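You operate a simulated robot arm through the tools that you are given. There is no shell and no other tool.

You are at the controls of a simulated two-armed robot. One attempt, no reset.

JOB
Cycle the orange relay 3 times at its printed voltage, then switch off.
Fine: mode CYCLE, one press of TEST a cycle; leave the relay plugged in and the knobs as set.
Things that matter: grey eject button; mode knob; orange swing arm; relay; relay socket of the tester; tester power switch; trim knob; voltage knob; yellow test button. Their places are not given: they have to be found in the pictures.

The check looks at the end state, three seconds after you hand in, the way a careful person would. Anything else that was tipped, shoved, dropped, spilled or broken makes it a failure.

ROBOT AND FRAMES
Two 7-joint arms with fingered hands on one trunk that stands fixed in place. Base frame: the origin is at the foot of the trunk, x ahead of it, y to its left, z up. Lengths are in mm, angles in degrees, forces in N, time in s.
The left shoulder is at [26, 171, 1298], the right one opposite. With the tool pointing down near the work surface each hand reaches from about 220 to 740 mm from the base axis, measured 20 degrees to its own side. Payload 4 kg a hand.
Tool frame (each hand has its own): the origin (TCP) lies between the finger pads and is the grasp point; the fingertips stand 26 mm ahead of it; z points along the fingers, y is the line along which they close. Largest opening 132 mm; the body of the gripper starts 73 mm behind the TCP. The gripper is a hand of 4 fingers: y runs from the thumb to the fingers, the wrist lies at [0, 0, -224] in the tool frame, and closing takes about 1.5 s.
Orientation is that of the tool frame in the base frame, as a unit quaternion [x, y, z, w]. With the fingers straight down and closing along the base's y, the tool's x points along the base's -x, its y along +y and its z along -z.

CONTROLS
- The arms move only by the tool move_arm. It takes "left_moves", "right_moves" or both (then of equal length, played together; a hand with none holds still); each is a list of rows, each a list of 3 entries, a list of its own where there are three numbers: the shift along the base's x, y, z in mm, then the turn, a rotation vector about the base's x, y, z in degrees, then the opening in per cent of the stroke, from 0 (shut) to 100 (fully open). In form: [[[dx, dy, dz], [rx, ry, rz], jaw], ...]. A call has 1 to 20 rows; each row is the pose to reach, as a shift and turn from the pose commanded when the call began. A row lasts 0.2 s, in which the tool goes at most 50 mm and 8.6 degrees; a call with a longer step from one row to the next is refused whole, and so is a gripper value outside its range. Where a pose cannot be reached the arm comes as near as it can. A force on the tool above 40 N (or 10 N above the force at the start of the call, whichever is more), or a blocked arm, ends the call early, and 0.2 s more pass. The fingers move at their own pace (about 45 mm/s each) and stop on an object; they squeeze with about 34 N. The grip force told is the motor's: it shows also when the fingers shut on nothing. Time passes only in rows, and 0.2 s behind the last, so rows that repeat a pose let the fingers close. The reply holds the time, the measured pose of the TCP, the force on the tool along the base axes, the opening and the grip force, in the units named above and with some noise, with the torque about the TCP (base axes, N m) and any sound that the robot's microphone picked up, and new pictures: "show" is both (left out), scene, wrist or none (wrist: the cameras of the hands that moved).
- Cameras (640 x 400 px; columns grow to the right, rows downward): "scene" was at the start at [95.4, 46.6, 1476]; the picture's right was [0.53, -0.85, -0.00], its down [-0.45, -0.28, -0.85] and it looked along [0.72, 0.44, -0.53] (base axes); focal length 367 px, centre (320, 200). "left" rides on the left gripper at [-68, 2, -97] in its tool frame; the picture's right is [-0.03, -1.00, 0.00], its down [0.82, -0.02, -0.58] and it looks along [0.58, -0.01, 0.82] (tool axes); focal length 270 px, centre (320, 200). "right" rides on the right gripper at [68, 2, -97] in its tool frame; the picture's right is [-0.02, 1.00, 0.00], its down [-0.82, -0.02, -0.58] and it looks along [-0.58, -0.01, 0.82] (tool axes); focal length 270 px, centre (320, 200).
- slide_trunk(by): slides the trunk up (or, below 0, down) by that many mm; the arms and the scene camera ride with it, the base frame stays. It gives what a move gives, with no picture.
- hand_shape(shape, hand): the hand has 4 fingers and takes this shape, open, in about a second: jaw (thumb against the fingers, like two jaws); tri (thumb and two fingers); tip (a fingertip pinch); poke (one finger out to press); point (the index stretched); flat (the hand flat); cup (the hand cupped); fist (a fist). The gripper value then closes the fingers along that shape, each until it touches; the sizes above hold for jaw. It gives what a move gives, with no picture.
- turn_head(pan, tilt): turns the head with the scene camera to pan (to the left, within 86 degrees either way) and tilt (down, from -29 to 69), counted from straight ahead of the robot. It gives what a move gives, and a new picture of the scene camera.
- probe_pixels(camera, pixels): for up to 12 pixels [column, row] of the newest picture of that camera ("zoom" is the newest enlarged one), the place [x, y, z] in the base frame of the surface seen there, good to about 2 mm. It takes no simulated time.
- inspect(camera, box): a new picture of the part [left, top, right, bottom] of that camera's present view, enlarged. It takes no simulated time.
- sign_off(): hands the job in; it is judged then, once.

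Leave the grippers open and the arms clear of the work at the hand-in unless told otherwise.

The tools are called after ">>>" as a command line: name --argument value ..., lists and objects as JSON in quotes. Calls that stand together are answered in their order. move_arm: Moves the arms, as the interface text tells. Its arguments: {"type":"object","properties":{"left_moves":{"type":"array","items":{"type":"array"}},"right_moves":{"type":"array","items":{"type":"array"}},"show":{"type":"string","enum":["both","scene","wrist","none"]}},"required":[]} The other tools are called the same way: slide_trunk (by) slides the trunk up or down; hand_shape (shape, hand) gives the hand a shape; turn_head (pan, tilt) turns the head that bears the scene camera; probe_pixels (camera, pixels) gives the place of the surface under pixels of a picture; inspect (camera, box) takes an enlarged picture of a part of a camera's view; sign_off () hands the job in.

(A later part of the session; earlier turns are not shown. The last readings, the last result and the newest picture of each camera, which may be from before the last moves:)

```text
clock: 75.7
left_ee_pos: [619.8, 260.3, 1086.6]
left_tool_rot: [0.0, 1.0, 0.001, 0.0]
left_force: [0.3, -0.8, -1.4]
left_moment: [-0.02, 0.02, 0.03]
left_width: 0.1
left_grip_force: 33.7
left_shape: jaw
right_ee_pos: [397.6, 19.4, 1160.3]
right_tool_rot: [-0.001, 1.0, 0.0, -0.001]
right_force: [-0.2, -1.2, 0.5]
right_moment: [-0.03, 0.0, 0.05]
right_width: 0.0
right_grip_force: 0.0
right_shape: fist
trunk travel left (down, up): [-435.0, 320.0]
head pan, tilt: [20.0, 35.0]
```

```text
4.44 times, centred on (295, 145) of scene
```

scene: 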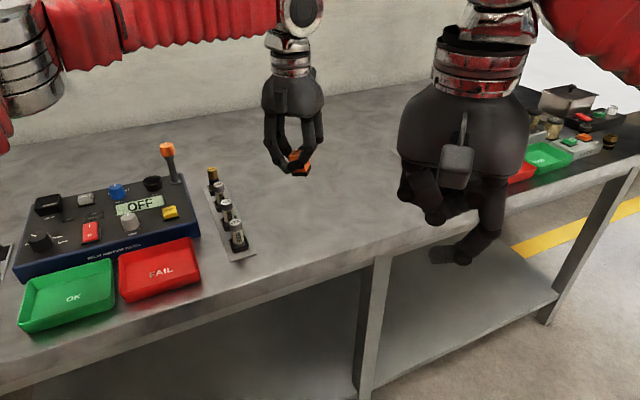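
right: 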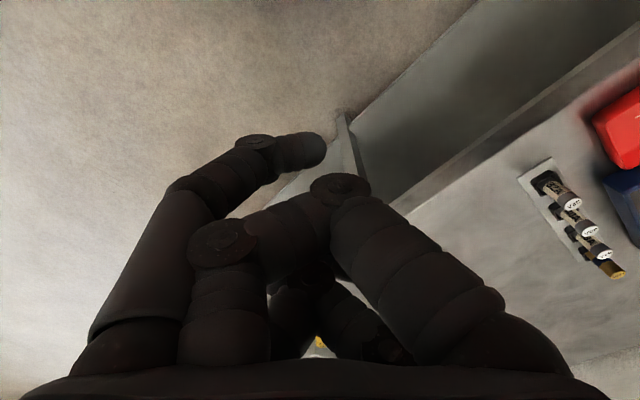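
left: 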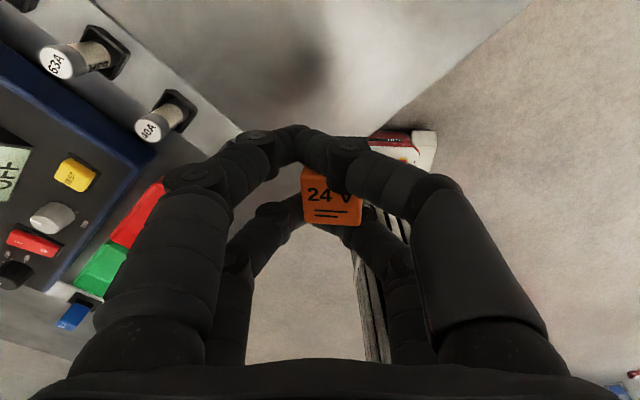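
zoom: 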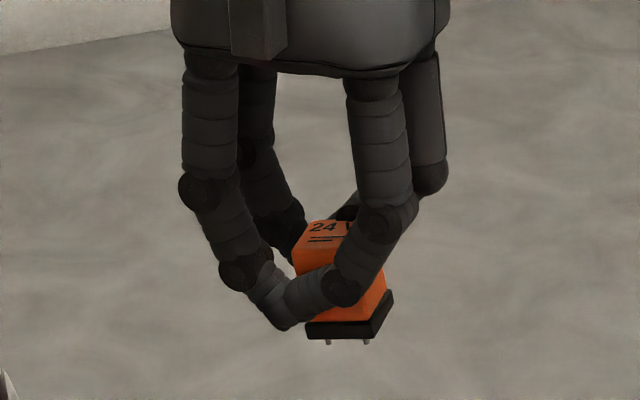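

>>> probe_pixels --camera "left" --pixels '[[310, 200], [330, 215], [345, 220], [312, 215], [325, 208], [318, 222]]'

>>> probe_pixels --camera "scene" --pixels '[[296, 170], [305, 170], [300, 158], [293, 152], [297, 150], [291, 155], [303, 160]]'

```text
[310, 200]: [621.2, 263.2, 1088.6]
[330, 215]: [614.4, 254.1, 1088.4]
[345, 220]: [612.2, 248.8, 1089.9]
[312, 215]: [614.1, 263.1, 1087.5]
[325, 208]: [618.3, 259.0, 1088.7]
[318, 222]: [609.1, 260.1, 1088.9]
```

```text
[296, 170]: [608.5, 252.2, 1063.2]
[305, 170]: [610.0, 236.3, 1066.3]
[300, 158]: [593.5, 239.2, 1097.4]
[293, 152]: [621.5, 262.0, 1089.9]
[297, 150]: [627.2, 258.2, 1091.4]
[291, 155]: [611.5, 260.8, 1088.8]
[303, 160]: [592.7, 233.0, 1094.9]
```

It's nearly level, with its top at TCP+2. I lower it to just above the table, then gently to contact.

>>> move_arm --left_moves '[[[0, 0, -30], [0, 0, 0], 0], [[0, 0, -60], [0, 0, 0], 0], [[0, 0, -90], [0, 0, 0], 0], [[0, 0, -115], [0, 0, 0], 0], [[0, 0, -132], [0, 0, 0], 0], [[0, 0, -140], [0, 0, 0], 0], [[0, 0, -144], [0, 0, 0], 0], [[0, 0, -147], [0, 0, 0], 0], [[0, 0, -147], [0, 0, 0], 0]]' --show "scene"

>>> inspect --camera "scene" --box '[250, 140, 340, 240]'

```text
clock: 77.7
left_ee_pos: [599.4, 269.6, 951.0]
left_tool_rot: [0.0, 1.0, 0.0, 0.0]
left_force: [0.4, 0.0, -0.7]
left_moment: [-0.01, -0.04, 0.01]
left_width: 0.3
left_grip_force: 34.4
left_shape: jaw
left hand out of reach, approached as far as the arm can: row 2, 3, 4, 5, 6, 7, 8, 9
right_ee_pos: [398.4, 18.6, 1161.2]
right_tool_rot: [0.001, 1.0, 0.0, -0.001]
right_force: [1.1, 0.2, -0.2]
right_moment: [0.01, 0.0, 0.01]
right_width: 0.1
right_grip_force: 0.0
right_shape: fist
trunk travel left (down, up): [-435.0, 320.0]
head pan, tilt: [20.0, 35.0]
```

scene: 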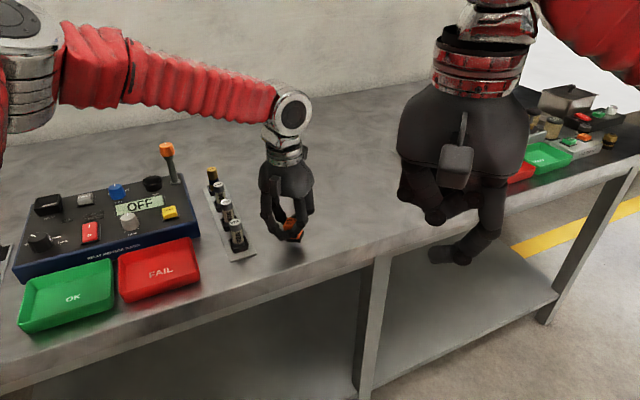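

```text
4.00 times, centred on (295, 190) of scene
```

zoom: 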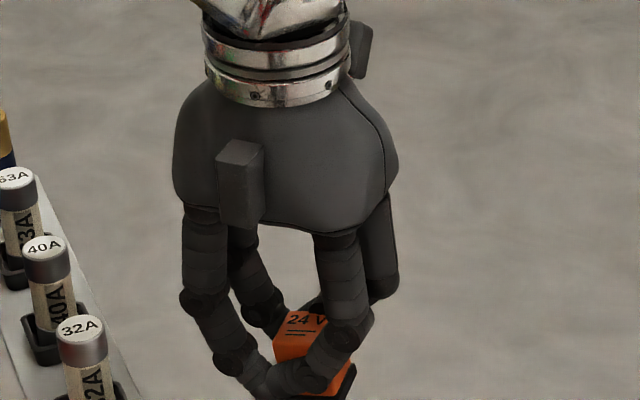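

The arm can't quite reach that spot low down. I'll rise a little, and then choose a nearer place around (585,265) with the trunk lowered somewhat.

>>> move_arm --left_moves '[[[-10, 0, 30], [0, 0, 0], 0], [[-20, 0, 60], [0, 0, 0], 0], [[-20, 0, 80], [0, 0, 0], 0], [[-20, 0, 80], [0, 0, 0], 0]]' --show "none"

>>> slide_trunk --by -60

```text
clock: 78.7
left_ee_pos: [579.1, 270.5, 1031.5]
left_tool_rot: [0.0, 1.0, 0.001, -0.001]
left_force: [-0.6, -0.4, -1.3]
left_moment: [0.0, -0.01, 0.03]
left_width: 0.0
left_grip_force: 34.1
left_shape: jaw
right_ee_pos: [400.0, 18.9, 1160.8]
right_tool_rot: [0.001, 1.0, 0.0, -0.001]
right_force: [0.3, -0.6, 0.9]
right_moment: [0.0, 0.03, 0.01]
right_width: 0.0
right_grip_force: 0.1
right_shape: fist
trunk travel left (down, up): [-435.0, 320.0]
head pan, tilt: [20.0, 35.0]
```

```text
clock: 79.7
left_ee_pos: [579.4, 270.1, 972.1]
left_tool_rot: [-0.001, 1.0, 0.0, 0.001]
left_force: [-0.5, -0.8, -0.3]
left_moment: [0.0, -0.02, -0.02]
left_width: 0.2
left_grip_force: 33.9
left_shape: jaw
right_ee_pos: [397.4, 17.5, 1101.7]
right_tool_rot: [0.0, 1.0, 0.0, 0.0]
right_force: [-1.3, -0.4, 0.4]
right_moment: [-0.03, 0.0, 0.02]
right_width: 0.1
right_grip_force: 0.0
right_shape: fist
trunk travel left (down, up): [-375.0, 380.0]
head pan, tilt: [20.0, 35.0]
```

Before descending, I'll check where the nearest fuses stand relative to the hand.

>>> turn_head --pan 22 --tilt 42

>>> inspect --camera "scene" --box '[180, 80, 360, 240]'

```text
clock: 80.4
left_ee_pos: [579.2, 269.7, 973.2]
left_tool_rot: [0.0, 1.0, 0.0, 0.0]
left_force: [0.3, 0.3, -0.7]
left_moment: [0.05, 0.03, 0.04]
left_width: 0.0
left_grip_force: 34.3
left_shape: jaw
right_ee_pos: [399.3, 19.4, 1101.7]
right_tool_rot: [0.0, 1.0, 0.0, -0.001]
right_force: [0.2, -0.7, -0.2]
right_moment: [-0.02, 0.01, 0.0]
right_width: 0.0
right_grip_force: 0.0
right_shape: fist
trunk travel left (down, up): [-375.0, 380.0]
head pan, tilt: [22.0, 42.0]
```

scene: 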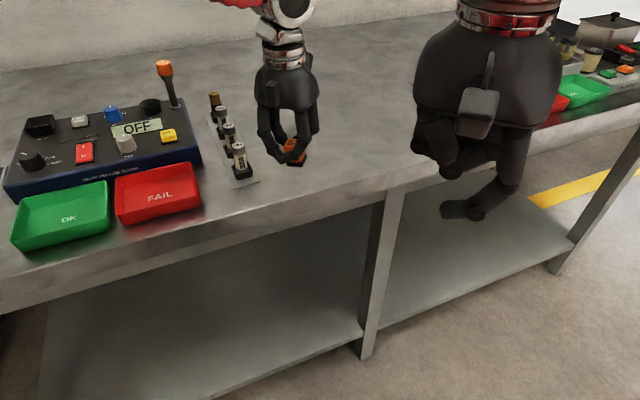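

```text
2.50 times, centred on (270, 160) of scene
```

zoom: 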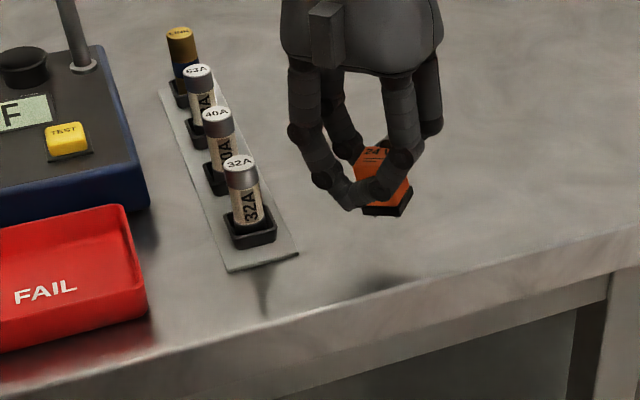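

>>> probe_pixels --camera "zoom" --pixels '[[239, 162], [215, 114], [296, 252], [228, 268], [300, 330], [400, 300], [500, 270], [382, 155], [372, 205], [385, 290], [295, 135], [240, 175]]'

```text
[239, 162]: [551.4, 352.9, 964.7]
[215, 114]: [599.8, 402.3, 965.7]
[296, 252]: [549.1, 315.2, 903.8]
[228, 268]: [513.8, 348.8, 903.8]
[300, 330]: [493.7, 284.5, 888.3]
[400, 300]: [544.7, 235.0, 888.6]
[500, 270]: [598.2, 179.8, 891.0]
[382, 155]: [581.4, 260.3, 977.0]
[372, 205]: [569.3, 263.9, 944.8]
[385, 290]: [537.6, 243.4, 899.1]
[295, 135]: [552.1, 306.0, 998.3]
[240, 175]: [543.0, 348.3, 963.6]
```

The fuses keep a clear distance. I lower the relay to the table at (588,262) and then open to about 42% while it stands on the table.

>>> move_arm --left_moves '[[[4, -4, -10], [0, 0, 0], 0], [[8, -8, -20], [0, 0, 0], 0], [[8, -8, -27], [0, 0, 0], 0], [[8, -8, -31], [0, 0, 0], 0], [[8, -8, -33], [0, 0, 0], 0], [[8, -8, -33], [0, 0, 0], 0]]' --show "scene"

>>> inspect --camera "scene" --box '[230, 100, 350, 200]'

```text
clock: 81.8
left_ee_pos: [587.3, 260.3, 940.1]
left_tool_rot: [-0.001, 1.0, 0.0, 0.001]
left_force: [2.3, 0.3, 6.6]
left_moment: [0.01, -0.02, 0.0]
left_width: 0.0
left_grip_force: 34.3
left_shape: jaw
right_ee_pos: [398.6, 17.9, 1101.4]
right_tool_rot: [0.0, 1.0, 0.0, -0.002]
right_force: [0.7, 0.1, -1.8]
right_moment: [0.01, 0.03, 0.01]
right_width: 0.0
right_grip_force: 0.1
right_shape: fist
trunk travel left (down, up): [-375.0, 380.0]
head pan, tilt: [22.0, 42.0]
```

scene: 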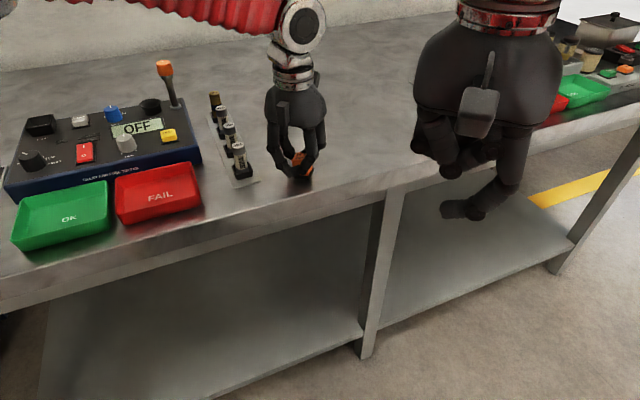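

```text
4.00 times, centred on (290, 150) of scene
```

zoom: 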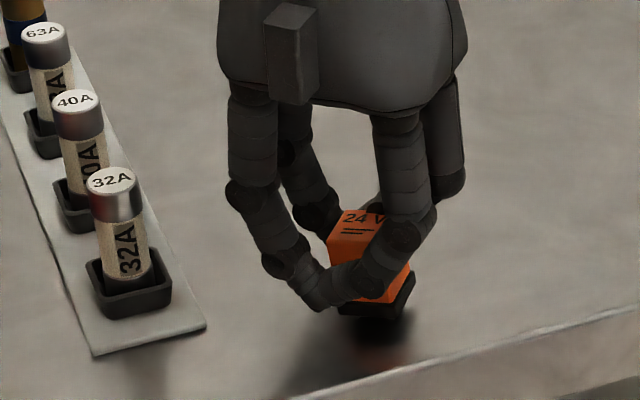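

It touches the table with 6.6 N. Now I open slowly to 42%.

>>> move_arm --left_moves '[[[0, 0, 1], [0, 0, 0], 7], [[0, 0, 1], [0, 0, 0], 14], [[0, 0, 1], [0, 0, 0], 21], [[0, 0, 1], [0, 0, 0], 28], [[0, 0, 1], [0, 0, 0], 35], [[0, 0, 1], [0, 0, 0], 42], [[0, 0, 1], [0, 0, 0], 42]]'

>>> inspect --camera "scene" --box '[230, 100, 350, 200]'

>>> inspect --camera "left" --box '[250, 90, 450, 240]'

```text
clock: 83.4
left_ee_pos: [586.3, 262.3, 940.7]
left_tool_rot: [0.001, 1.0, 0.0, 0.0]
left_force: [-0.5, 2.2, 5.3]
left_moment: [-0.07, 0.0, 0.0]
left_width: 51.8
left_grip_force: 0.0
left_shape: jaw
right_ee_pos: [398.8, 17.6, 1101.3]
right_tool_rot: [0.0, 1.0, 0.001, -0.001]
right_force: [-0.8, -0.1, 0.9]
right_moment: [-0.01, 0.04, 0.02]
right_width: 0.1
right_grip_force: 0.2
right_shape: fist
trunk travel left (down, up): [-375.0, 380.0]
head pan, tilt: [22.0, 42.0]
```

scene: 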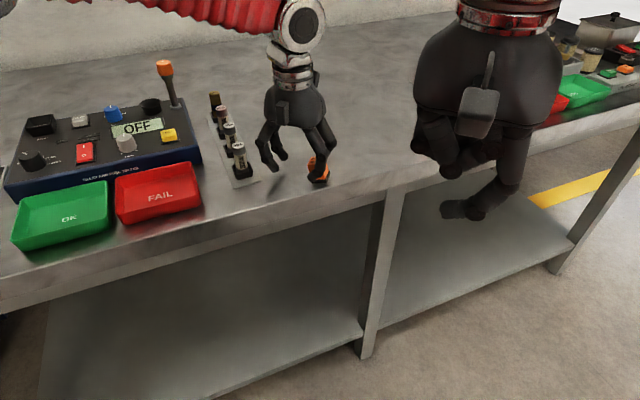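
left: 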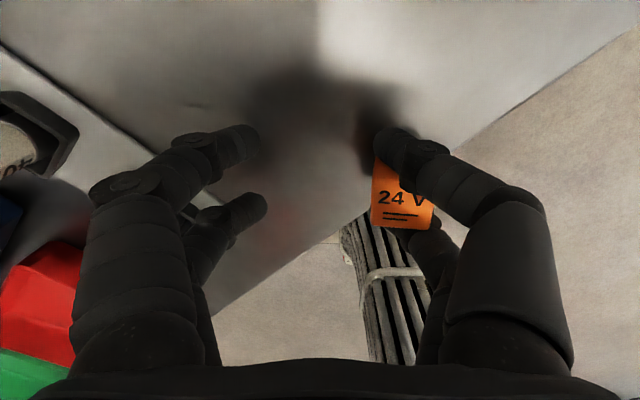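

```text
4.00 times, centred on (290, 150) of scene
```

zoom: 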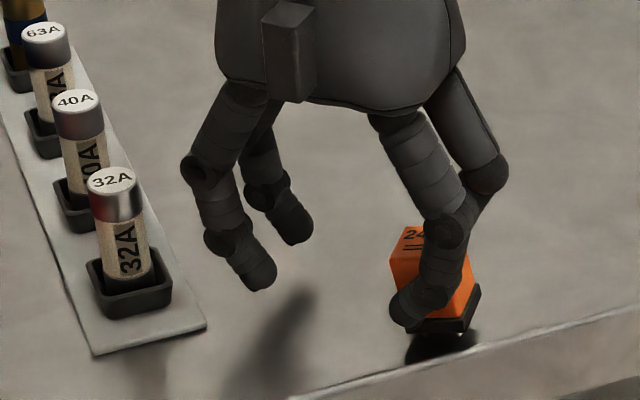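

```text
2.67 times, centred on (350, 165) of left
```

zoom: 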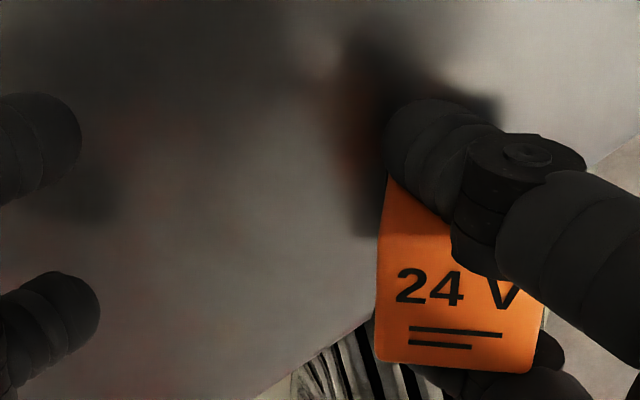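

The relay stands by the right fingers near the table edge. I'll slide it about 20 mm inward from the edge, and set the right hand to "point" to calibrate its tip.

>>> move_arm --left_moves '[[[3, 4, 0.5], [0, 0, 0], 42], [[6, 8, 0.5], [0, 0, 0], 42], [[9, 12, 0.5], [0, 0, 0], 42], [[11, 15, 0.5], [0, 0, 0], 42], [[11, 15, 0.5], [0, 0, 0], 42]]' --show "none"

>>> hand_shape --shape "point" --hand "right"

>>> move_arm --right_moves '[[[0, 0, 0], [0, 0, 0], 100], [[0, 0, 0], [0, 0, 0], 100], [[0, 0, 0], [0, 0, 0], 100], [[0, 0, 0], [0, 0, 0], 100]]'

>>> inspect --camera "right" --box '[240, 80, 440, 220]'

>>> probe_pixels --camera "right" --pixels '[[340, 125], [345, 132], [330, 135], [320, 145], [335, 122], [360, 160], [375, 190], [290, 150], [330, 240], [300, 270]]'

```text
clock: 84.6
left_ee_pos: [597.4, 276.8, 940.1]
left_tool_rot: [0.0, 1.0, 0.0, 0.0]
left_force: [-0.7, -1.2, 3.3]
left_moment: [-0.13, -0.01, -0.07]
left_width: 55.7
left_grip_force: 0.0
left_shape: jaw
right_ee_pos: [397.1, 17.6, 1101.4]
right_tool_rot: [0.0, 1.0, 0.001, -0.001]
right_force: [-0.2, 0.1, -0.5]
right_moment: [0.01, -0.03, 0.03]
right_width: 0.0
right_grip_force: 0.0
right_shape: fist
trunk travel left (down, up): [-375.0, 380.0]
head pan, tilt: [22.0, 42.0]
```

```text
clock: 85.5
left_ee_pos: [597.9, 276.2, 940.5]
left_tool_rot: [0.0, 1.0, 0.0, 0.0]
left_force: [-0.7, -1.5, 2.9]
left_moment: [-0.14, -0.04, -0.04]
left_width: 55.4
left_grip_force: 0.0
left_shape: jaw
right_ee_pos: [398.8, 19.0, 1101.3]
right_tool_rot: [0.0, 1.0, -0.001, 0.0]
right_force: [1.0, 0.4, -0.4]
right_moment: [0.05, 0.01, 0.0]
right_width: 126.2
right_grip_force: 0.0
right_shape: point
trunk travel left (down, up): [-375.0, 380.0]
head pan, tilt: [22.0, 42.0]
```

```text
clock: 86.5
left_ee_pos: [598.6, 276.4, 940.8]
left_tool_rot: [0.0, 1.0, 0.0, 0.0]
left_force: [-0.4, -1.0, 2.0]
left_moment: [-0.12, -0.06, -0.07]
left_width: 55.3
left_grip_force: 0.0
left_shape: jaw
right_ee_pos: [399.1, 17.9, 1100.9]
right_tool_rot: [0.001, 1.0, 0.0, -0.001]
right_force: [-0.5, 0.4, -1.1]
right_moment: [-0.01, 0.0, 0.02]
right_width: 126.3
right_grip_force: 0.2
right_shape: point
trunk travel left (down, up): [-375.0, 380.0]
head pan, tilt: [22.0, 42.0]
```

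scene: 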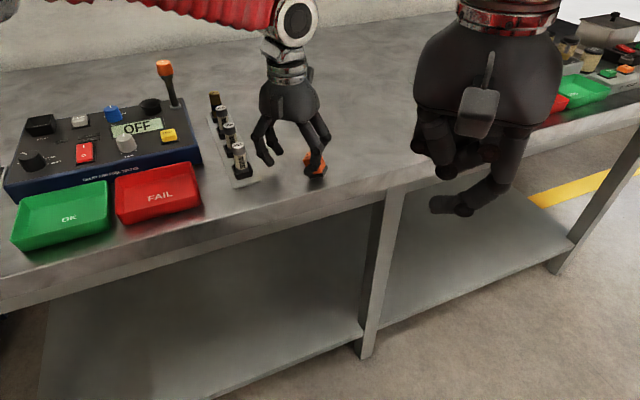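
right: 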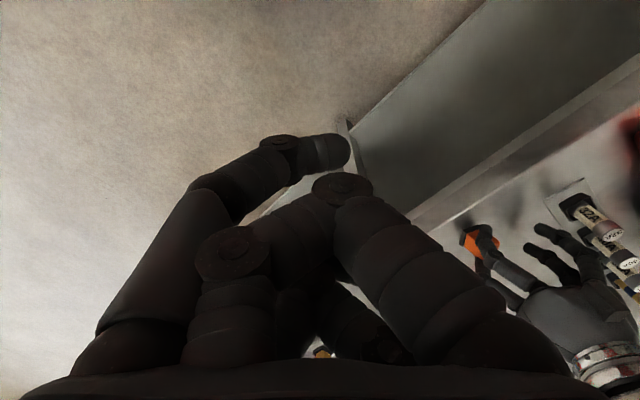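

```text
2.86 times, centred on (340, 150) of right
```

zoom: 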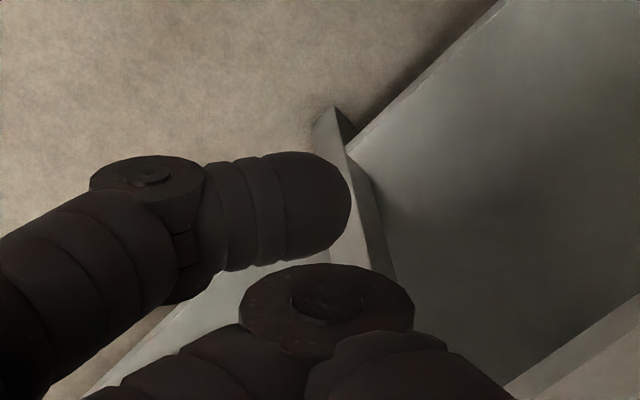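

```text
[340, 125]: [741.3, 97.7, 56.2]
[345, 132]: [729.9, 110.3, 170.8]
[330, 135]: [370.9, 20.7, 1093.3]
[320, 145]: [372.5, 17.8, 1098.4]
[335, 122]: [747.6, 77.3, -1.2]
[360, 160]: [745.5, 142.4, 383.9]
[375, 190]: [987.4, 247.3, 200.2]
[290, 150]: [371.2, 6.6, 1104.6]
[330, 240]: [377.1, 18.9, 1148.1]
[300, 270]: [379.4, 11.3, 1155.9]
```

The change from fist is not clean: the index stays curled. I'll go through jaw first and then point.

>>> hand_shape --shape "jaw" --hand "right"

>>> move_arm --right_moves '[[[0, 0, 0], [0, 0, 0], 100], [[0, 0, 0], [0, 0, 0], 100], [[0, 0, 0], [0, 0, 0], 100], [[0, 0, 0], [0, 0, 0], 100], [[0, 0, 0], [0, 0, 0], 100], [[0, 0, 0], [0, 0, 0], 100]]' --show "wrist"

>>> hand_shape --shape "point" --hand "right"

>>> move_arm --right_moves '[[[0, 0, 0], [0, 0, 0], 100], [[0, 0, 0], [0, 0, 0], 100], [[0, 0, 0], [0, 0, 0], 100], [[0, 0, 0], [0, 0, 0], 100], [[0, 0, 0], [0, 0, 0], 100], [[0, 0, 0], [0, 0, 0], 100]]' --show "wrist"

>>> hand_shape --shape "poke" --hand "right"

>>> move_arm --right_moves '[[[0, 0, 0], [0, 0, 0], 100], [[0, 0, 0], [0, 0, 0], 100], [[0, 0, 0], [0, 0, 0], 100], [[0, 0, 0], [0, 0, 0], 100], [[0, 0, 0], [0, 0, 0], 100], [[0, 0, 0], [0, 0, 0], 100]]' --show "wrist"

```text
clock: 87.4
left_ee_pos: [596.5, 274.8, 942.1]
left_tool_rot: [0.0, 1.0, 0.0, -0.001]
left_force: [-0.8, -1.2, 2.8]
left_moment: [-0.16, -0.01, -0.03]
left_width: 55.2
left_grip_force: 0.1
left_shape: jaw
right_ee_pos: [399.9, 19.4, 1101.4]
right_tool_rot: [-0.001, 1.0, 0.0, -0.002]
right_force: [-0.6, 0.3, -0.3]
right_moment: [-0.01, 0.01, 0.04]
right_width: 132.0
right_grip_force: 0.0
right_shape: jaw
trunk travel left (down, up): [-375.0, 380.0]
head pan, tilt: [22.0, 42.0]
```

```text
clock: 88.8
left_ee_pos: [597.4, 276.0, 942.0]
left_tool_rot: [-0.001, 1.0, 0.0, 0.0]
left_force: [0.0, 0.1, 2.7]
left_moment: [-0.16, -0.01, -0.02]
left_width: 55.5
left_grip_force: 0.1
left_shape: jaw
right_ee_pos: [397.3, 17.4, 1101.0]
right_tool_rot: [0.0, 1.0, 0.001, -0.001]
right_force: [-0.2, -0.7, -0.3]
right_moment: [0.01, 0.0, -0.02]
right_width: 131.9
right_grip_force: 0.1
right_shape: jaw
trunk travel left (down, up): [-375.0, 380.0]
head pan, tilt: [22.0, 42.0]
```

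right: 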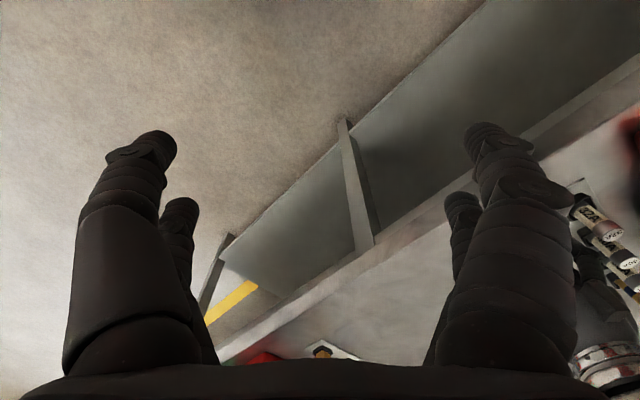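

```text
clock: 89.7
left_ee_pos: [598.2, 276.9, 941.7]
left_tool_rot: [0.001, 1.0, 0.001, 0.0]
left_force: [-1.2, -0.8, 2.5]
left_moment: [-0.13, 0.0, -0.05]
left_width: 55.5
left_grip_force: 0.1
left_shape: jaw
right_ee_pos: [398.3, 17.9, 1101.2]
right_tool_rot: [0.0, 1.0, 0.001, -0.001]
right_force: [-0.7, 0.2, -0.5]
right_moment: [0.0, -0.01, 0.01]
right_width: 0.1
right_grip_force: 0.1
right_shape: point
trunk travel left (down, up): [-375.0, 380.0]
head pan, tilt: [22.0, 42.0]
```

```text
clock: 91.1
left_ee_pos: [597.1, 274.7, 941.1]
left_tool_rot: [0.001, 1.0, 0.0, -0.001]
left_force: [-0.4, -1.3, 2.7]
left_moment: [-0.11, 0.0, -0.03]
left_width: 55.6
left_grip_force: 0.1
left_shape: jaw
right_ee_pos: [398.8, 18.0, 1101.5]
right_tool_rot: [0.0, 1.0, 0.0, -0.001]
right_force: [0.1, 0.8, -0.2]
right_moment: [0.0, 0.02, -0.01]
right_width: 0.0
right_grip_force: 0.0
right_shape: point
trunk travel left (down, up): [-375.0, 380.0]
head pan, tilt: [22.0, 42.0]
```

right: 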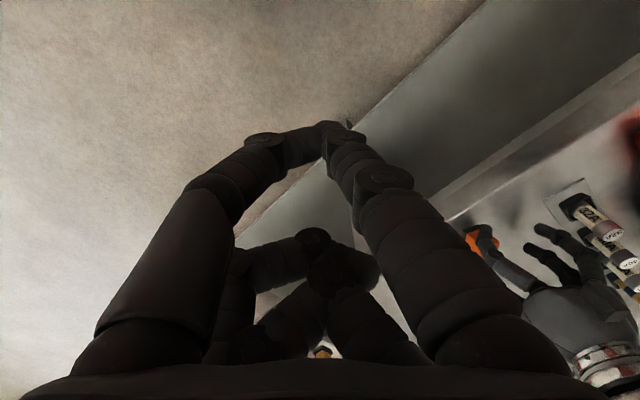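

```text
clock: 92.0
left_ee_pos: [597.5, 276.2, 941.1]
left_tool_rot: [0.0, 1.0, 0.0, 0.0]
left_force: [-1.0, -0.1, 3.1]
left_moment: [-0.1, -0.01, 0.0]
left_width: 55.5
left_grip_force: 0.1
left_shape: jaw
right_ee_pos: [397.0, 17.8, 1101.6]
right_tool_rot: [0.0, 1.0, 0.0, -0.001]
right_force: [0.2, -0.6, -0.6]
right_moment: [0.01, 0.0, 0.0]
right_width: 0.0
right_grip_force: 0.1
right_shape: poke
trunk travel left (down, up): [-375.0, 380.0]
head pan, tilt: [22.0, 42.0]
```

```text
clock: 93.4
left_ee_pos: [598.3, 276.4, 941.1]
left_tool_rot: [0.0, 1.0, 0.0, 0.0]
left_force: [-0.6, -0.3, 2.6]
left_moment: [-0.11, -0.03, -0.02]
left_width: 55.7
left_grip_force: 0.1
left_shape: jaw
right_ee_pos: [399.0, 17.8, 1101.5]
right_tool_rot: [0.0, 1.0, 0.0, 0.0]
right_force: [0.1, 0.6, -0.1]
right_moment: [0.0, 0.01, 0.02]
right_width: 0.0
right_grip_force: 0.0
right_shape: poke
trunk travel left (down, up): [-375.0, 380.0]
head pan, tilt: [22.0, 42.0]
```

right: 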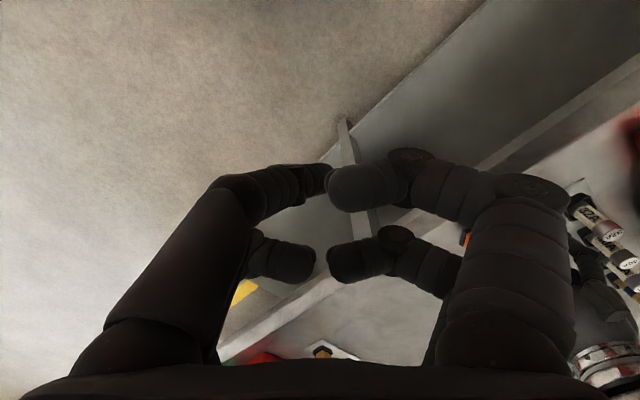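

"Point" entered from jaw gives a clean stretched index with the thumb beside it and the lower fingers curled. I'll set that again and probe the tip.

>>> hand_shape --shape "jaw" --hand "right"

>>> move_arm --right_moves '[[[0, 0, 0], [0, 0, 0], 100], [[0, 0, 0], [0, 0, 0], 100], [[0, 0, 0], [0, 0, 0], 100], [[0, 0, 0], [0, 0, 0], 100], [[0, 0, 0], [0, 0, 0], 100]]' --show "none"

>>> hand_shape --shape "point" --hand "right"

>>> move_arm --right_moves '[[[0, 0, 0], [0, 0, 0], 100], [[0, 0, 0], [0, 0, 0], 100], [[0, 0, 0], [0, 0, 0], 100], [[0, 0, 0], [0, 0, 0], 100], [[0, 0, 0], [0, 0, 0], 100]]' --show "wrist"

>>> inspect --camera "right" --box '[240, 90, 440, 230]'

>>> probe_pixels --camera "zoom" --pixels '[[285, 95], [300, 95], [300, 115], [270, 110], [315, 100], [325, 130], [230, 115], [250, 145], [340, 175], [400, 210], [345, 103], [190, 130]]'

```text
clock: 94.3
left_ee_pos: [597.2, 276.8, 941.2]
left_tool_rot: [0.0, 1.0, 0.0, 0.0]
left_force: [-1.5, -1.0, 2.6]
left_moment: [-0.14, 0.0, -0.04]
left_width: 55.7
left_grip_force: 0.1
left_shape: jaw
right_ee_pos: [397.9, 17.7, 1101.6]
right_tool_rot: [-0.001, 1.0, 0.0, -0.001]
right_force: [0.2, 0.6, -0.4]
right_moment: [0.01, 0.01, -0.02]
right_width: 132.1
right_grip_force: 0.0
right_shape: jaw
trunk travel left (down, up): [-375.0, 380.0]
head pan, tilt: [22.0, 42.0]
```

```text
clock: 95.5
left_ee_pos: [598.7, 277.1, 941.3]
left_tool_rot: [0.0, 1.0, 0.0, 0.0]
left_force: [-0.1, -0.5, 2.2]
left_moment: [-0.14, -0.06, -0.02]
left_width: 55.4
left_grip_force: 0.0
left_shape: jaw
right_ee_pos: [397.9, 17.0, 1101.1]
right_tool_rot: [0.001, 1.0, 0.0, -0.001]
right_force: [0.7, 0.9, 0.2]
right_moment: [-0.01, -0.02, 0.03]
right_width: 131.7
right_grip_force: 0.1
right_shape: jaw
trunk travel left (down, up): [-375.0, 380.0]
head pan, tilt: [22.0, 42.0]
```

```text
clock: 96.4
left_ee_pos: [597.3, 275.8, 941.7]
left_tool_rot: [0.0, 1.0, 0.0, 0.0]
left_force: [-0.3, -1.4, 1.6]
left_moment: [-0.11, 0.0, -0.03]
left_width: 55.5
left_grip_force: 0.1
left_shape: jaw
right_ee_pos: [398.8, 18.7, 1101.4]
right_tool_rot: [0.0, 1.0, 0.0, 0.0]
right_force: [-0.6, 0.2, 0.2]
right_moment: [0.03, 0.01, 0.04]
right_width: 0.0
right_grip_force: 0.0
right_shape: point
trunk travel left (down, up): [-375.0, 380.0]
head pan, tilt: [22.0, 42.0]
```

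```text
clock: 97.6
left_ee_pos: [598.5, 276.8, 941.4]
left_tool_rot: [0.0, 1.0, 0.0, 0.0]
left_force: [-0.9, -0.7, 2.9]
left_moment: [-0.14, 0.0, -0.03]
left_width: 55.8
left_grip_force: 0.1
left_shape: jaw
right_ee_pos: [399.4, 18.8, 1101.1]
right_tool_rot: [0.0, 1.0, -0.001, -0.001]
right_force: [0.1, 0.5, 0.2]
right_moment: [0.01, 0.01, -0.05]
right_width: 0.0
right_grip_force: 0.0
right_shape: point
trunk travel left (down, up): [-375.0, 380.0]
head pan, tilt: [22.0, 42.0]
```

right: 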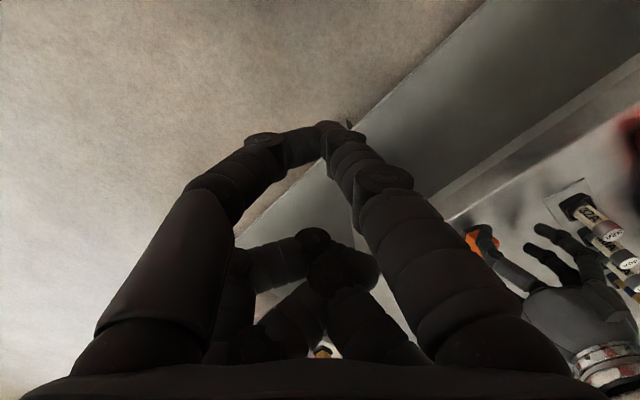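

```text
2.86 times, centred on (340, 160) of right
```

zoom: 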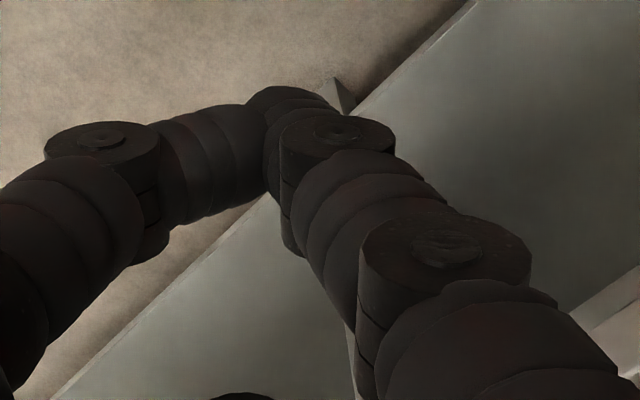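

```text
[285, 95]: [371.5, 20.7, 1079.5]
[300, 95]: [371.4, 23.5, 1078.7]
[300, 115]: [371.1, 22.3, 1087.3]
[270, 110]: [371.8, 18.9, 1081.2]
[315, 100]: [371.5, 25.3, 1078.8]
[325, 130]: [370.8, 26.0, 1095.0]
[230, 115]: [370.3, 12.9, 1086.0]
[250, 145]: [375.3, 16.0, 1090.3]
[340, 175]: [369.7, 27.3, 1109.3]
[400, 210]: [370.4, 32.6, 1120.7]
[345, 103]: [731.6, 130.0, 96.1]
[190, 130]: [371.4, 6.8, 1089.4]
```

The right index tip is at about tool (+19, +1, +30). I'll tilt the right hand 55° so the index points left and down, and bring it to a hover to the right of the relay, checking reach.

>>> move_arm --right_moves '[[[15, 0, 0], [8, 0, 0], 100], [[35, 0, 0], [16, 0, 0], 100], [[55, 0, 0], [24, 0, 0], 100], [[80, 0, 0], [32, 0, 0], 100], [[105, 0, 0], [40, 0, 0], 100], [[130, 5, 0], [48, 0, 0], 100], [[155, 10, 0], [55, 0, 0], 100], [[185, 20, -10], [55, 0, 0], 100], [[205, 35, -20], [55, 0, 0], 100], [[218, 50, -30], [55, 0, 0], 100], [[218, 60, -40], [55, 0, 0], 100], [[218, 60, -40], [55, 0, 0], 100]]'

```text
clock: 100.2
left_ee_pos: [596.7, 276.6, 941.4]
left_tool_rot: [0.001, 1.0, 0.0, 0.0]
left_force: [-0.1, 0.3, 2.4]
left_moment: [-0.09, -0.01, -0.01]
left_width: 55.1
left_grip_force: 0.1
left_shape: jaw
right_ee_pos: [618.2, 79.0, 1062.5]
right_tool_rot: [0.0, 0.887, 0.462, -0.001]
right_force: [-0.6, 0.5, 0.2]
right_moment: [0.06, -0.02, -0.01]
right_width: 0.0
right_grip_force: 0.1
right_shape: point
trunk travel left (down, up): [-375.0, 380.0]
head pan, tilt: [22.0, 42.0]
```

scene: 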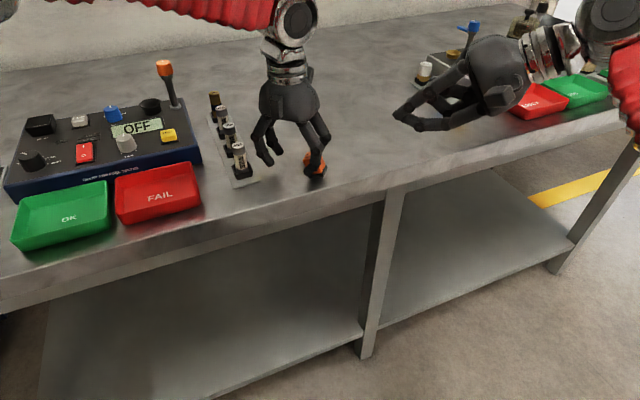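
right: 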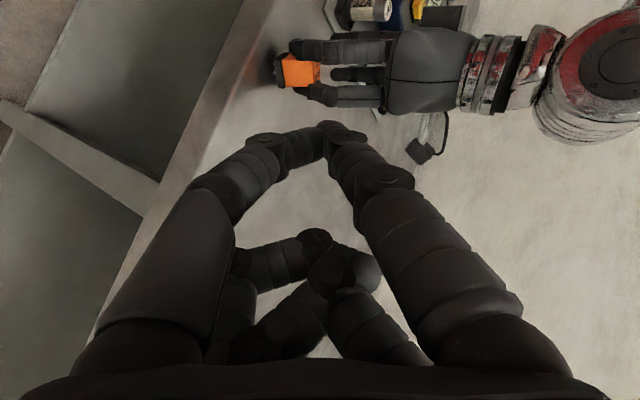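

The right wrist camera shows the relay in the left hand's slot side-on. I'll zoom in and probe the slot and the relay face.

>>> inspect --camera "right" --box '[250, 20, 410, 120]'

>>> probe_pixels --camera "zoom" --pixels '[[150, 170], [200, 170], [180, 200], [170, 230], [200, 230], [120, 190], [180, 110], [200, 290], [260, 110], [260, 300], [220, 200], [160, 140]]'

```text
4.00 times, centred on (330, 70) of right
```

zoom: 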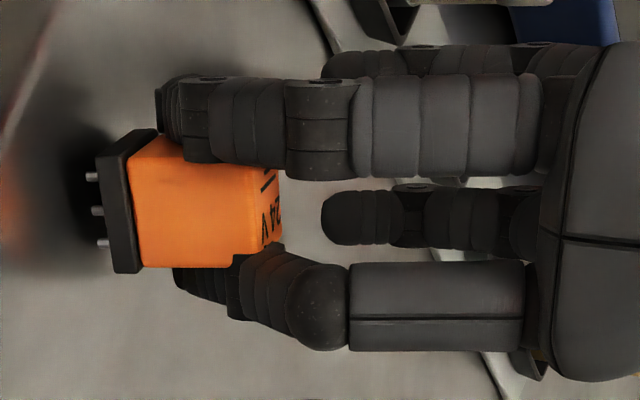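

```text
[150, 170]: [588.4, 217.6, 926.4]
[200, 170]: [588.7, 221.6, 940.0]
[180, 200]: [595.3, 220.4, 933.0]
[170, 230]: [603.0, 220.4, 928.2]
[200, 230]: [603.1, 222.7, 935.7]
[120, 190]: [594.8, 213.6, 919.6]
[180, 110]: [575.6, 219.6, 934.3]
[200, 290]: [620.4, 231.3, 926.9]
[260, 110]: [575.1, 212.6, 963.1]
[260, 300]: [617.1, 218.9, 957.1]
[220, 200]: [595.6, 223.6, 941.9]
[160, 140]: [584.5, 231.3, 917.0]
```

The slot is about 24 mm wide (x 585–609) and the relay face is at y≈220, z≈932, with the relay tilted about 20°. I bring the right index tip to just short of that face, at x≈596.5, z≈932.

>>> move_arm --right_moves '[[[-1, 10, -30], [0, 0, 0], 100], [[-2, 25, -60], [0, 0, 0], 100], [[-2.2, 45, -90], [0, 0, 0], 100], [[-2.2, 65, -112], [0, 0, 0], 100], [[-2.2, 80, -114], [0, 0, 0], 100], [[-2.2, 90, -114], [0, 0, 0], 100], [[-2.2, 90, -114], [0, 0, 0], 100]]'

>>> inspect --camera "right" --box '[250, 60, 450, 200]'

>>> inspect --camera "scene" --box '[250, 100, 410, 200]'

```text
clock: 101.8
left_ee_pos: [597.5, 276.2, 940.9]
left_tool_rot: [0.0, 1.0, 0.0, -0.001]
left_force: [-0.7, -0.9, 1.2]
left_moment: [-0.07, -0.02, 0.01]
left_width: 55.3
left_grip_force: 0.0
left_shape: jaw
right_ee_pos: [613.9, 167.5, 945.7]
right_tool_rot: [0.001, 0.887, 0.462, 0.0]
right_force: [0.8, -0.2, 0.0]
right_moment: [-0.02, -0.02, 0.0]
right_width: 0.0
right_grip_force: 0.0
right_shape: point
trunk travel left (down, up): [-375.0, 380.0]
head pan, tilt: [22.0, 42.0]
```

scene: 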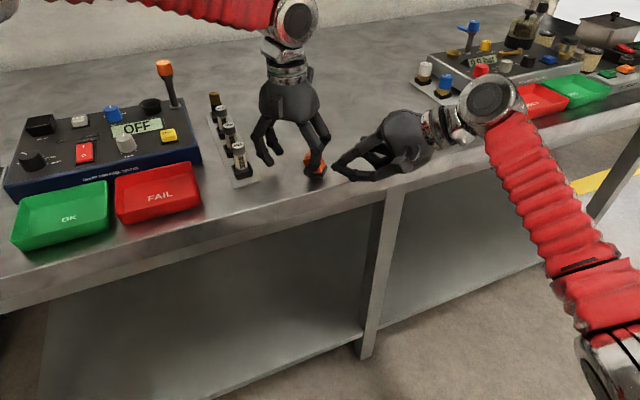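
right: 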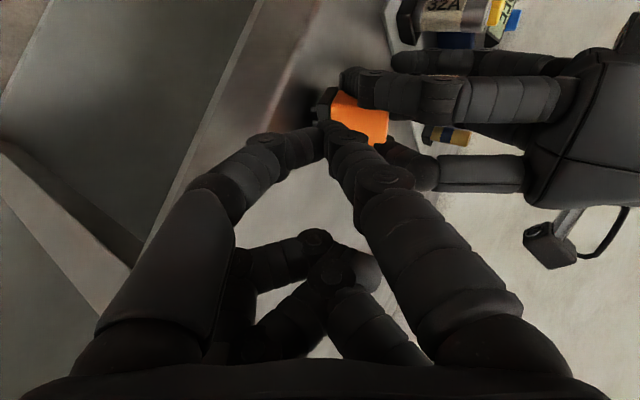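

```text
2.86 times, centred on (350, 130) of right
```

zoom: 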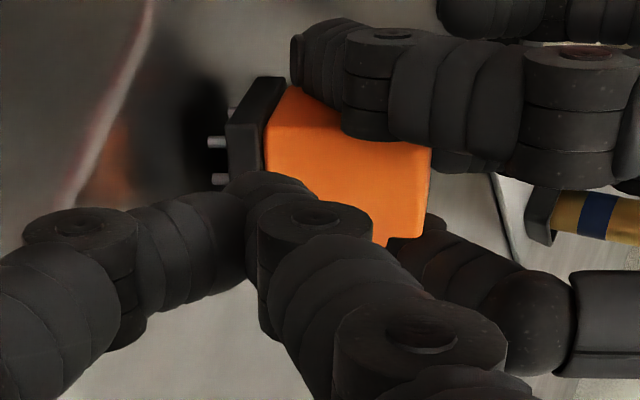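

```text
4.00 times, centred on (330, 150) of scene
```

zoom: 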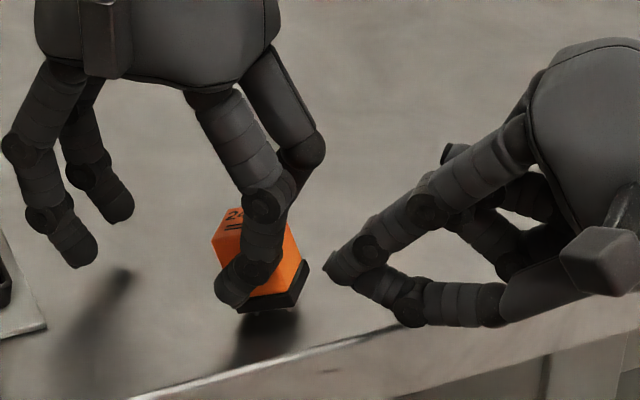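

The index is right beside the relay, aimed at its right face. The relay leans with its right bottom edge raised, so I'll press the left hand down a few mm to level it first.

>>> move_arm --left_moves '[[[0, 0, -1.5], [0, 0, 0], 42], [[0, 0, -3], [0, 0, 0], 42], [[0, 0, -4.5], [0, 0, 0], 42], [[0, 0, -6], [0, 0, 0], 42], [[0, 0, -6], [0, 0, 0], 42]]' --show "none"

>>> inspect --camera "scene" --box '[250, 100, 410, 200]'

>>> inspect --camera "right" --box '[250, 60, 450, 200]'

```text
clock: 103.0
left_ee_pos: [596.8, 277.0, 936.0]
left_tool_rot: [0.0, 1.0, 0.0, 0.0]
left_force: [0.7, -1.2, 8.8]
left_moment: [-0.36, 0.01, 0.09]
left_width: 55.0
left_grip_force: 0.0
left_shape: jaw
right_ee_pos: [612.2, 168.2, 946.4]
right_tool_rot: [-0.001, 0.887, 0.462, -0.001]
right_force: [0.7, 0.5, 0.4]
right_moment: [0.01, 0.01, 0.02]
right_width: 0.0
right_grip_force: 0.0
right_shape: point
trunk travel left (down, up): [-375.0, 380.0]
head pan, tilt: [22.0, 42.0]
```

```text
4.00 times, centred on (330, 150) of scene
```

zoom: 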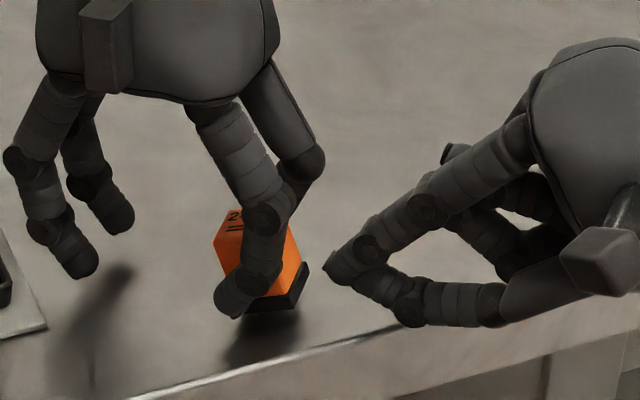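

```text
2.86 times, centred on (350, 130) of right
```

zoom: 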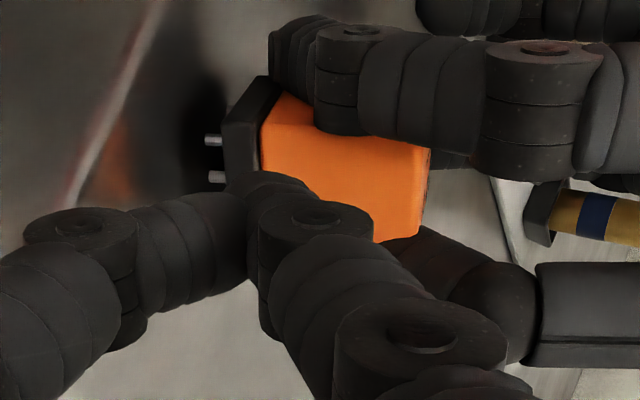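

Now I lower the right tip to z≈924, centre it in the slot (x+3), and push gently left 2 mm at a time, so that the relay slides out of the slot toward the inside of the left hand.

>>> move_arm --right_moves '[[[2, 0, -3], [0, 0, 0], 100], [[3, 6, -6], [0, 0, 0], 100], [[3, 12, -6], [0, 0, 0], 100], [[3, 16, -6], [0, 0, 0], 100], [[3, 19, -6], [0, 0, 0], 100], [[3, 21, -6], [0, 0, 0], 100], [[3, 23, -6], [0, 0, 0], 100], [[3, 25, -6], [0, 0, 0], 100], [[3, 25, -6], [0, 0, 0], 100]]'

>>> inspect --camera "scene" --box '[250, 100, 410, 200]'

>>> inspect --camera "right" --box '[250, 60, 450, 200]'

```text
clock: 105.0
left_ee_pos: [596.9, 276.4, 935.4]
left_tool_rot: [0.0, 1.0, 0.0, 0.0]
left_force: [1.1, 8.3, 3.5]
left_moment: [-0.04, -0.02, 0.06]
left_width: 50.6
left_grip_force: 0.0
left_shape: jaw
right_ee_pos: [616.5, 193.7, 941.6]
right_tool_rot: [-0.001, 0.887, 0.462, -0.001]
right_force: [-1.0, -10.4, 3.1]
right_moment: [-0.06, 0.1, 0.27]
right_width: 0.0
right_grip_force: 0.1
right_shape: point
trunk travel left (down, up): [-375.0, 380.0]
head pan, tilt: [22.0, 42.0]
```

scene: 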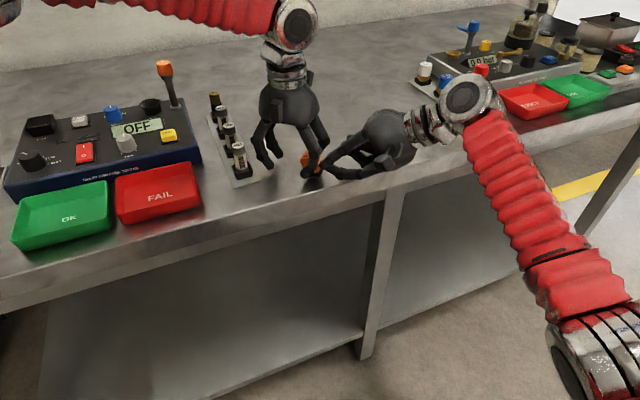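
right: 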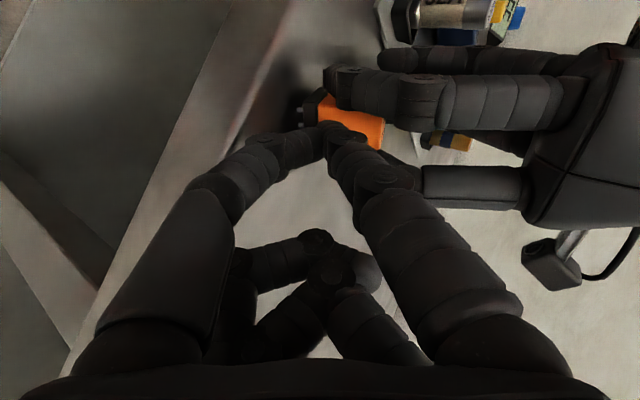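

```text
4.00 times, centred on (330, 150) of scene
```

zoom: 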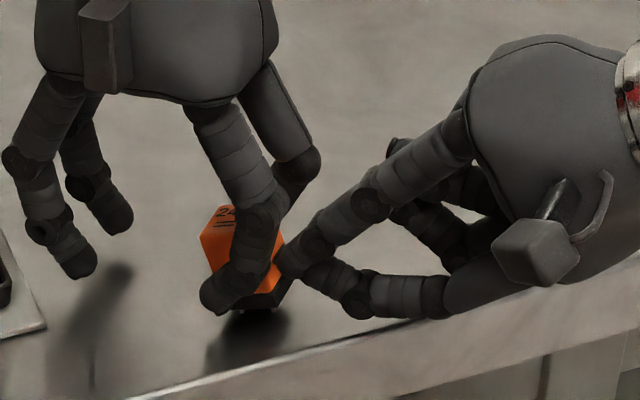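

```text
2.86 times, centred on (350, 130) of right
```

zoom: 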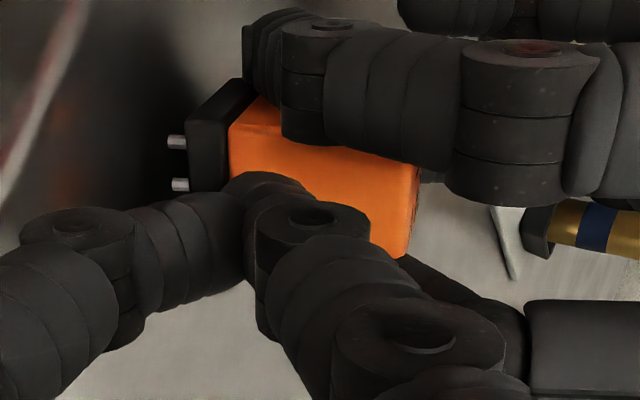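

Contact at about 10 N, with the left fingers flexing slightly. I continue the push.

>>> move_arm --right_moves '[[[0, 2, 0], [0, 0, 0], 100], [[0, 4, 0], [0, 0, 0], 100], [[0, 6, 0], [0, 0, 0], 100], [[0, 8, 0], [0, 0, 0], 100], [[0, 8, 0], [0, 0, 0], 100]]'

>>> inspect --camera "scene" --box '[250, 100, 410, 200]'

>>> inspect --camera "right" --box '[250, 60, 450, 200]'

>>> inspect --camera "left" --box '[300, 90, 500, 240]'

```text
clock: 106.2
left_ee_pos: [597.8, 276.4, 935.0]
left_tool_rot: [-0.001, 1.0, 0.0, 0.0]
left_force: [2.9, 12.6, 2.0]
left_moment: [0.05, -0.07, 0.07]
left_width: 47.1
left_grip_force: 0.0
left_shape: jaw
right_ee_pos: [616.7, 200.1, 940.2]
right_tool_rot: [0.0, 0.887, 0.462, 0.0]
right_force: [-1.8, -15.0, 3.0]
right_moment: [-0.11, 0.07, 0.32]
right_width: 0.3
right_grip_force: 0.1
right_shape: point
trunk travel left (down, up): [-375.0, 380.0]
head pan, tilt: [22.0, 42.0]
```

scene: 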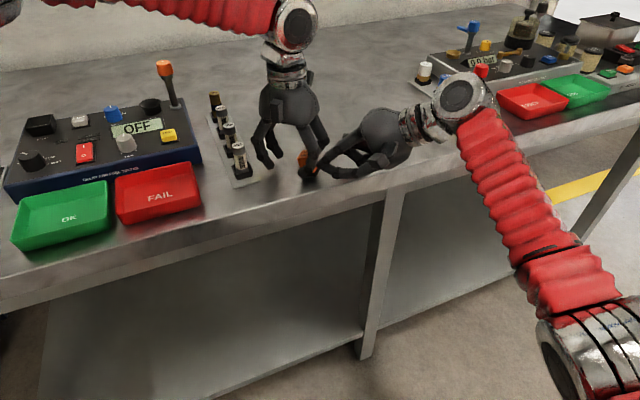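
right: 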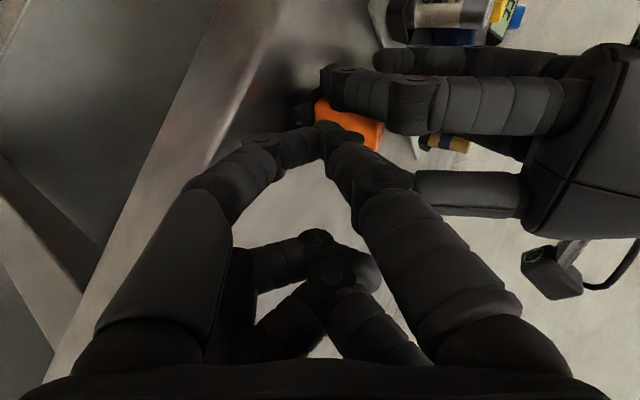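

```text
4.00 times, centred on (330, 150) of scene
```

zoom: 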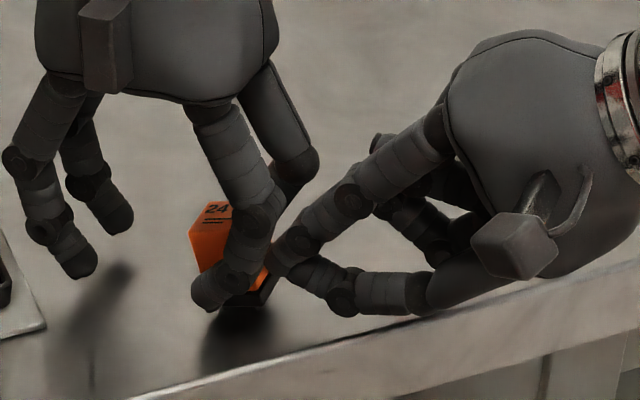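

```text
2.86 times, centred on (350, 130) of right
```

zoom: 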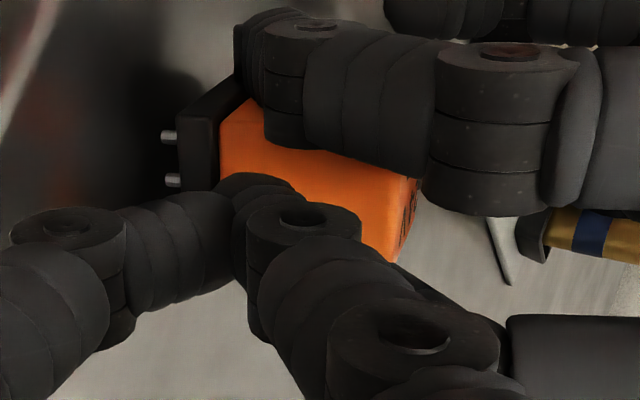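

```text
2.67 times, centred on (400, 165) of left
```

zoom: 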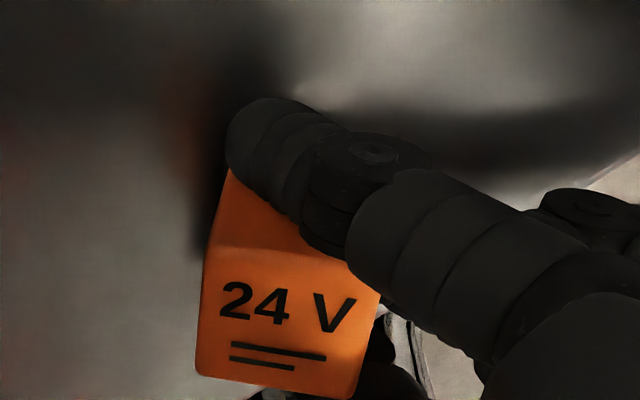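

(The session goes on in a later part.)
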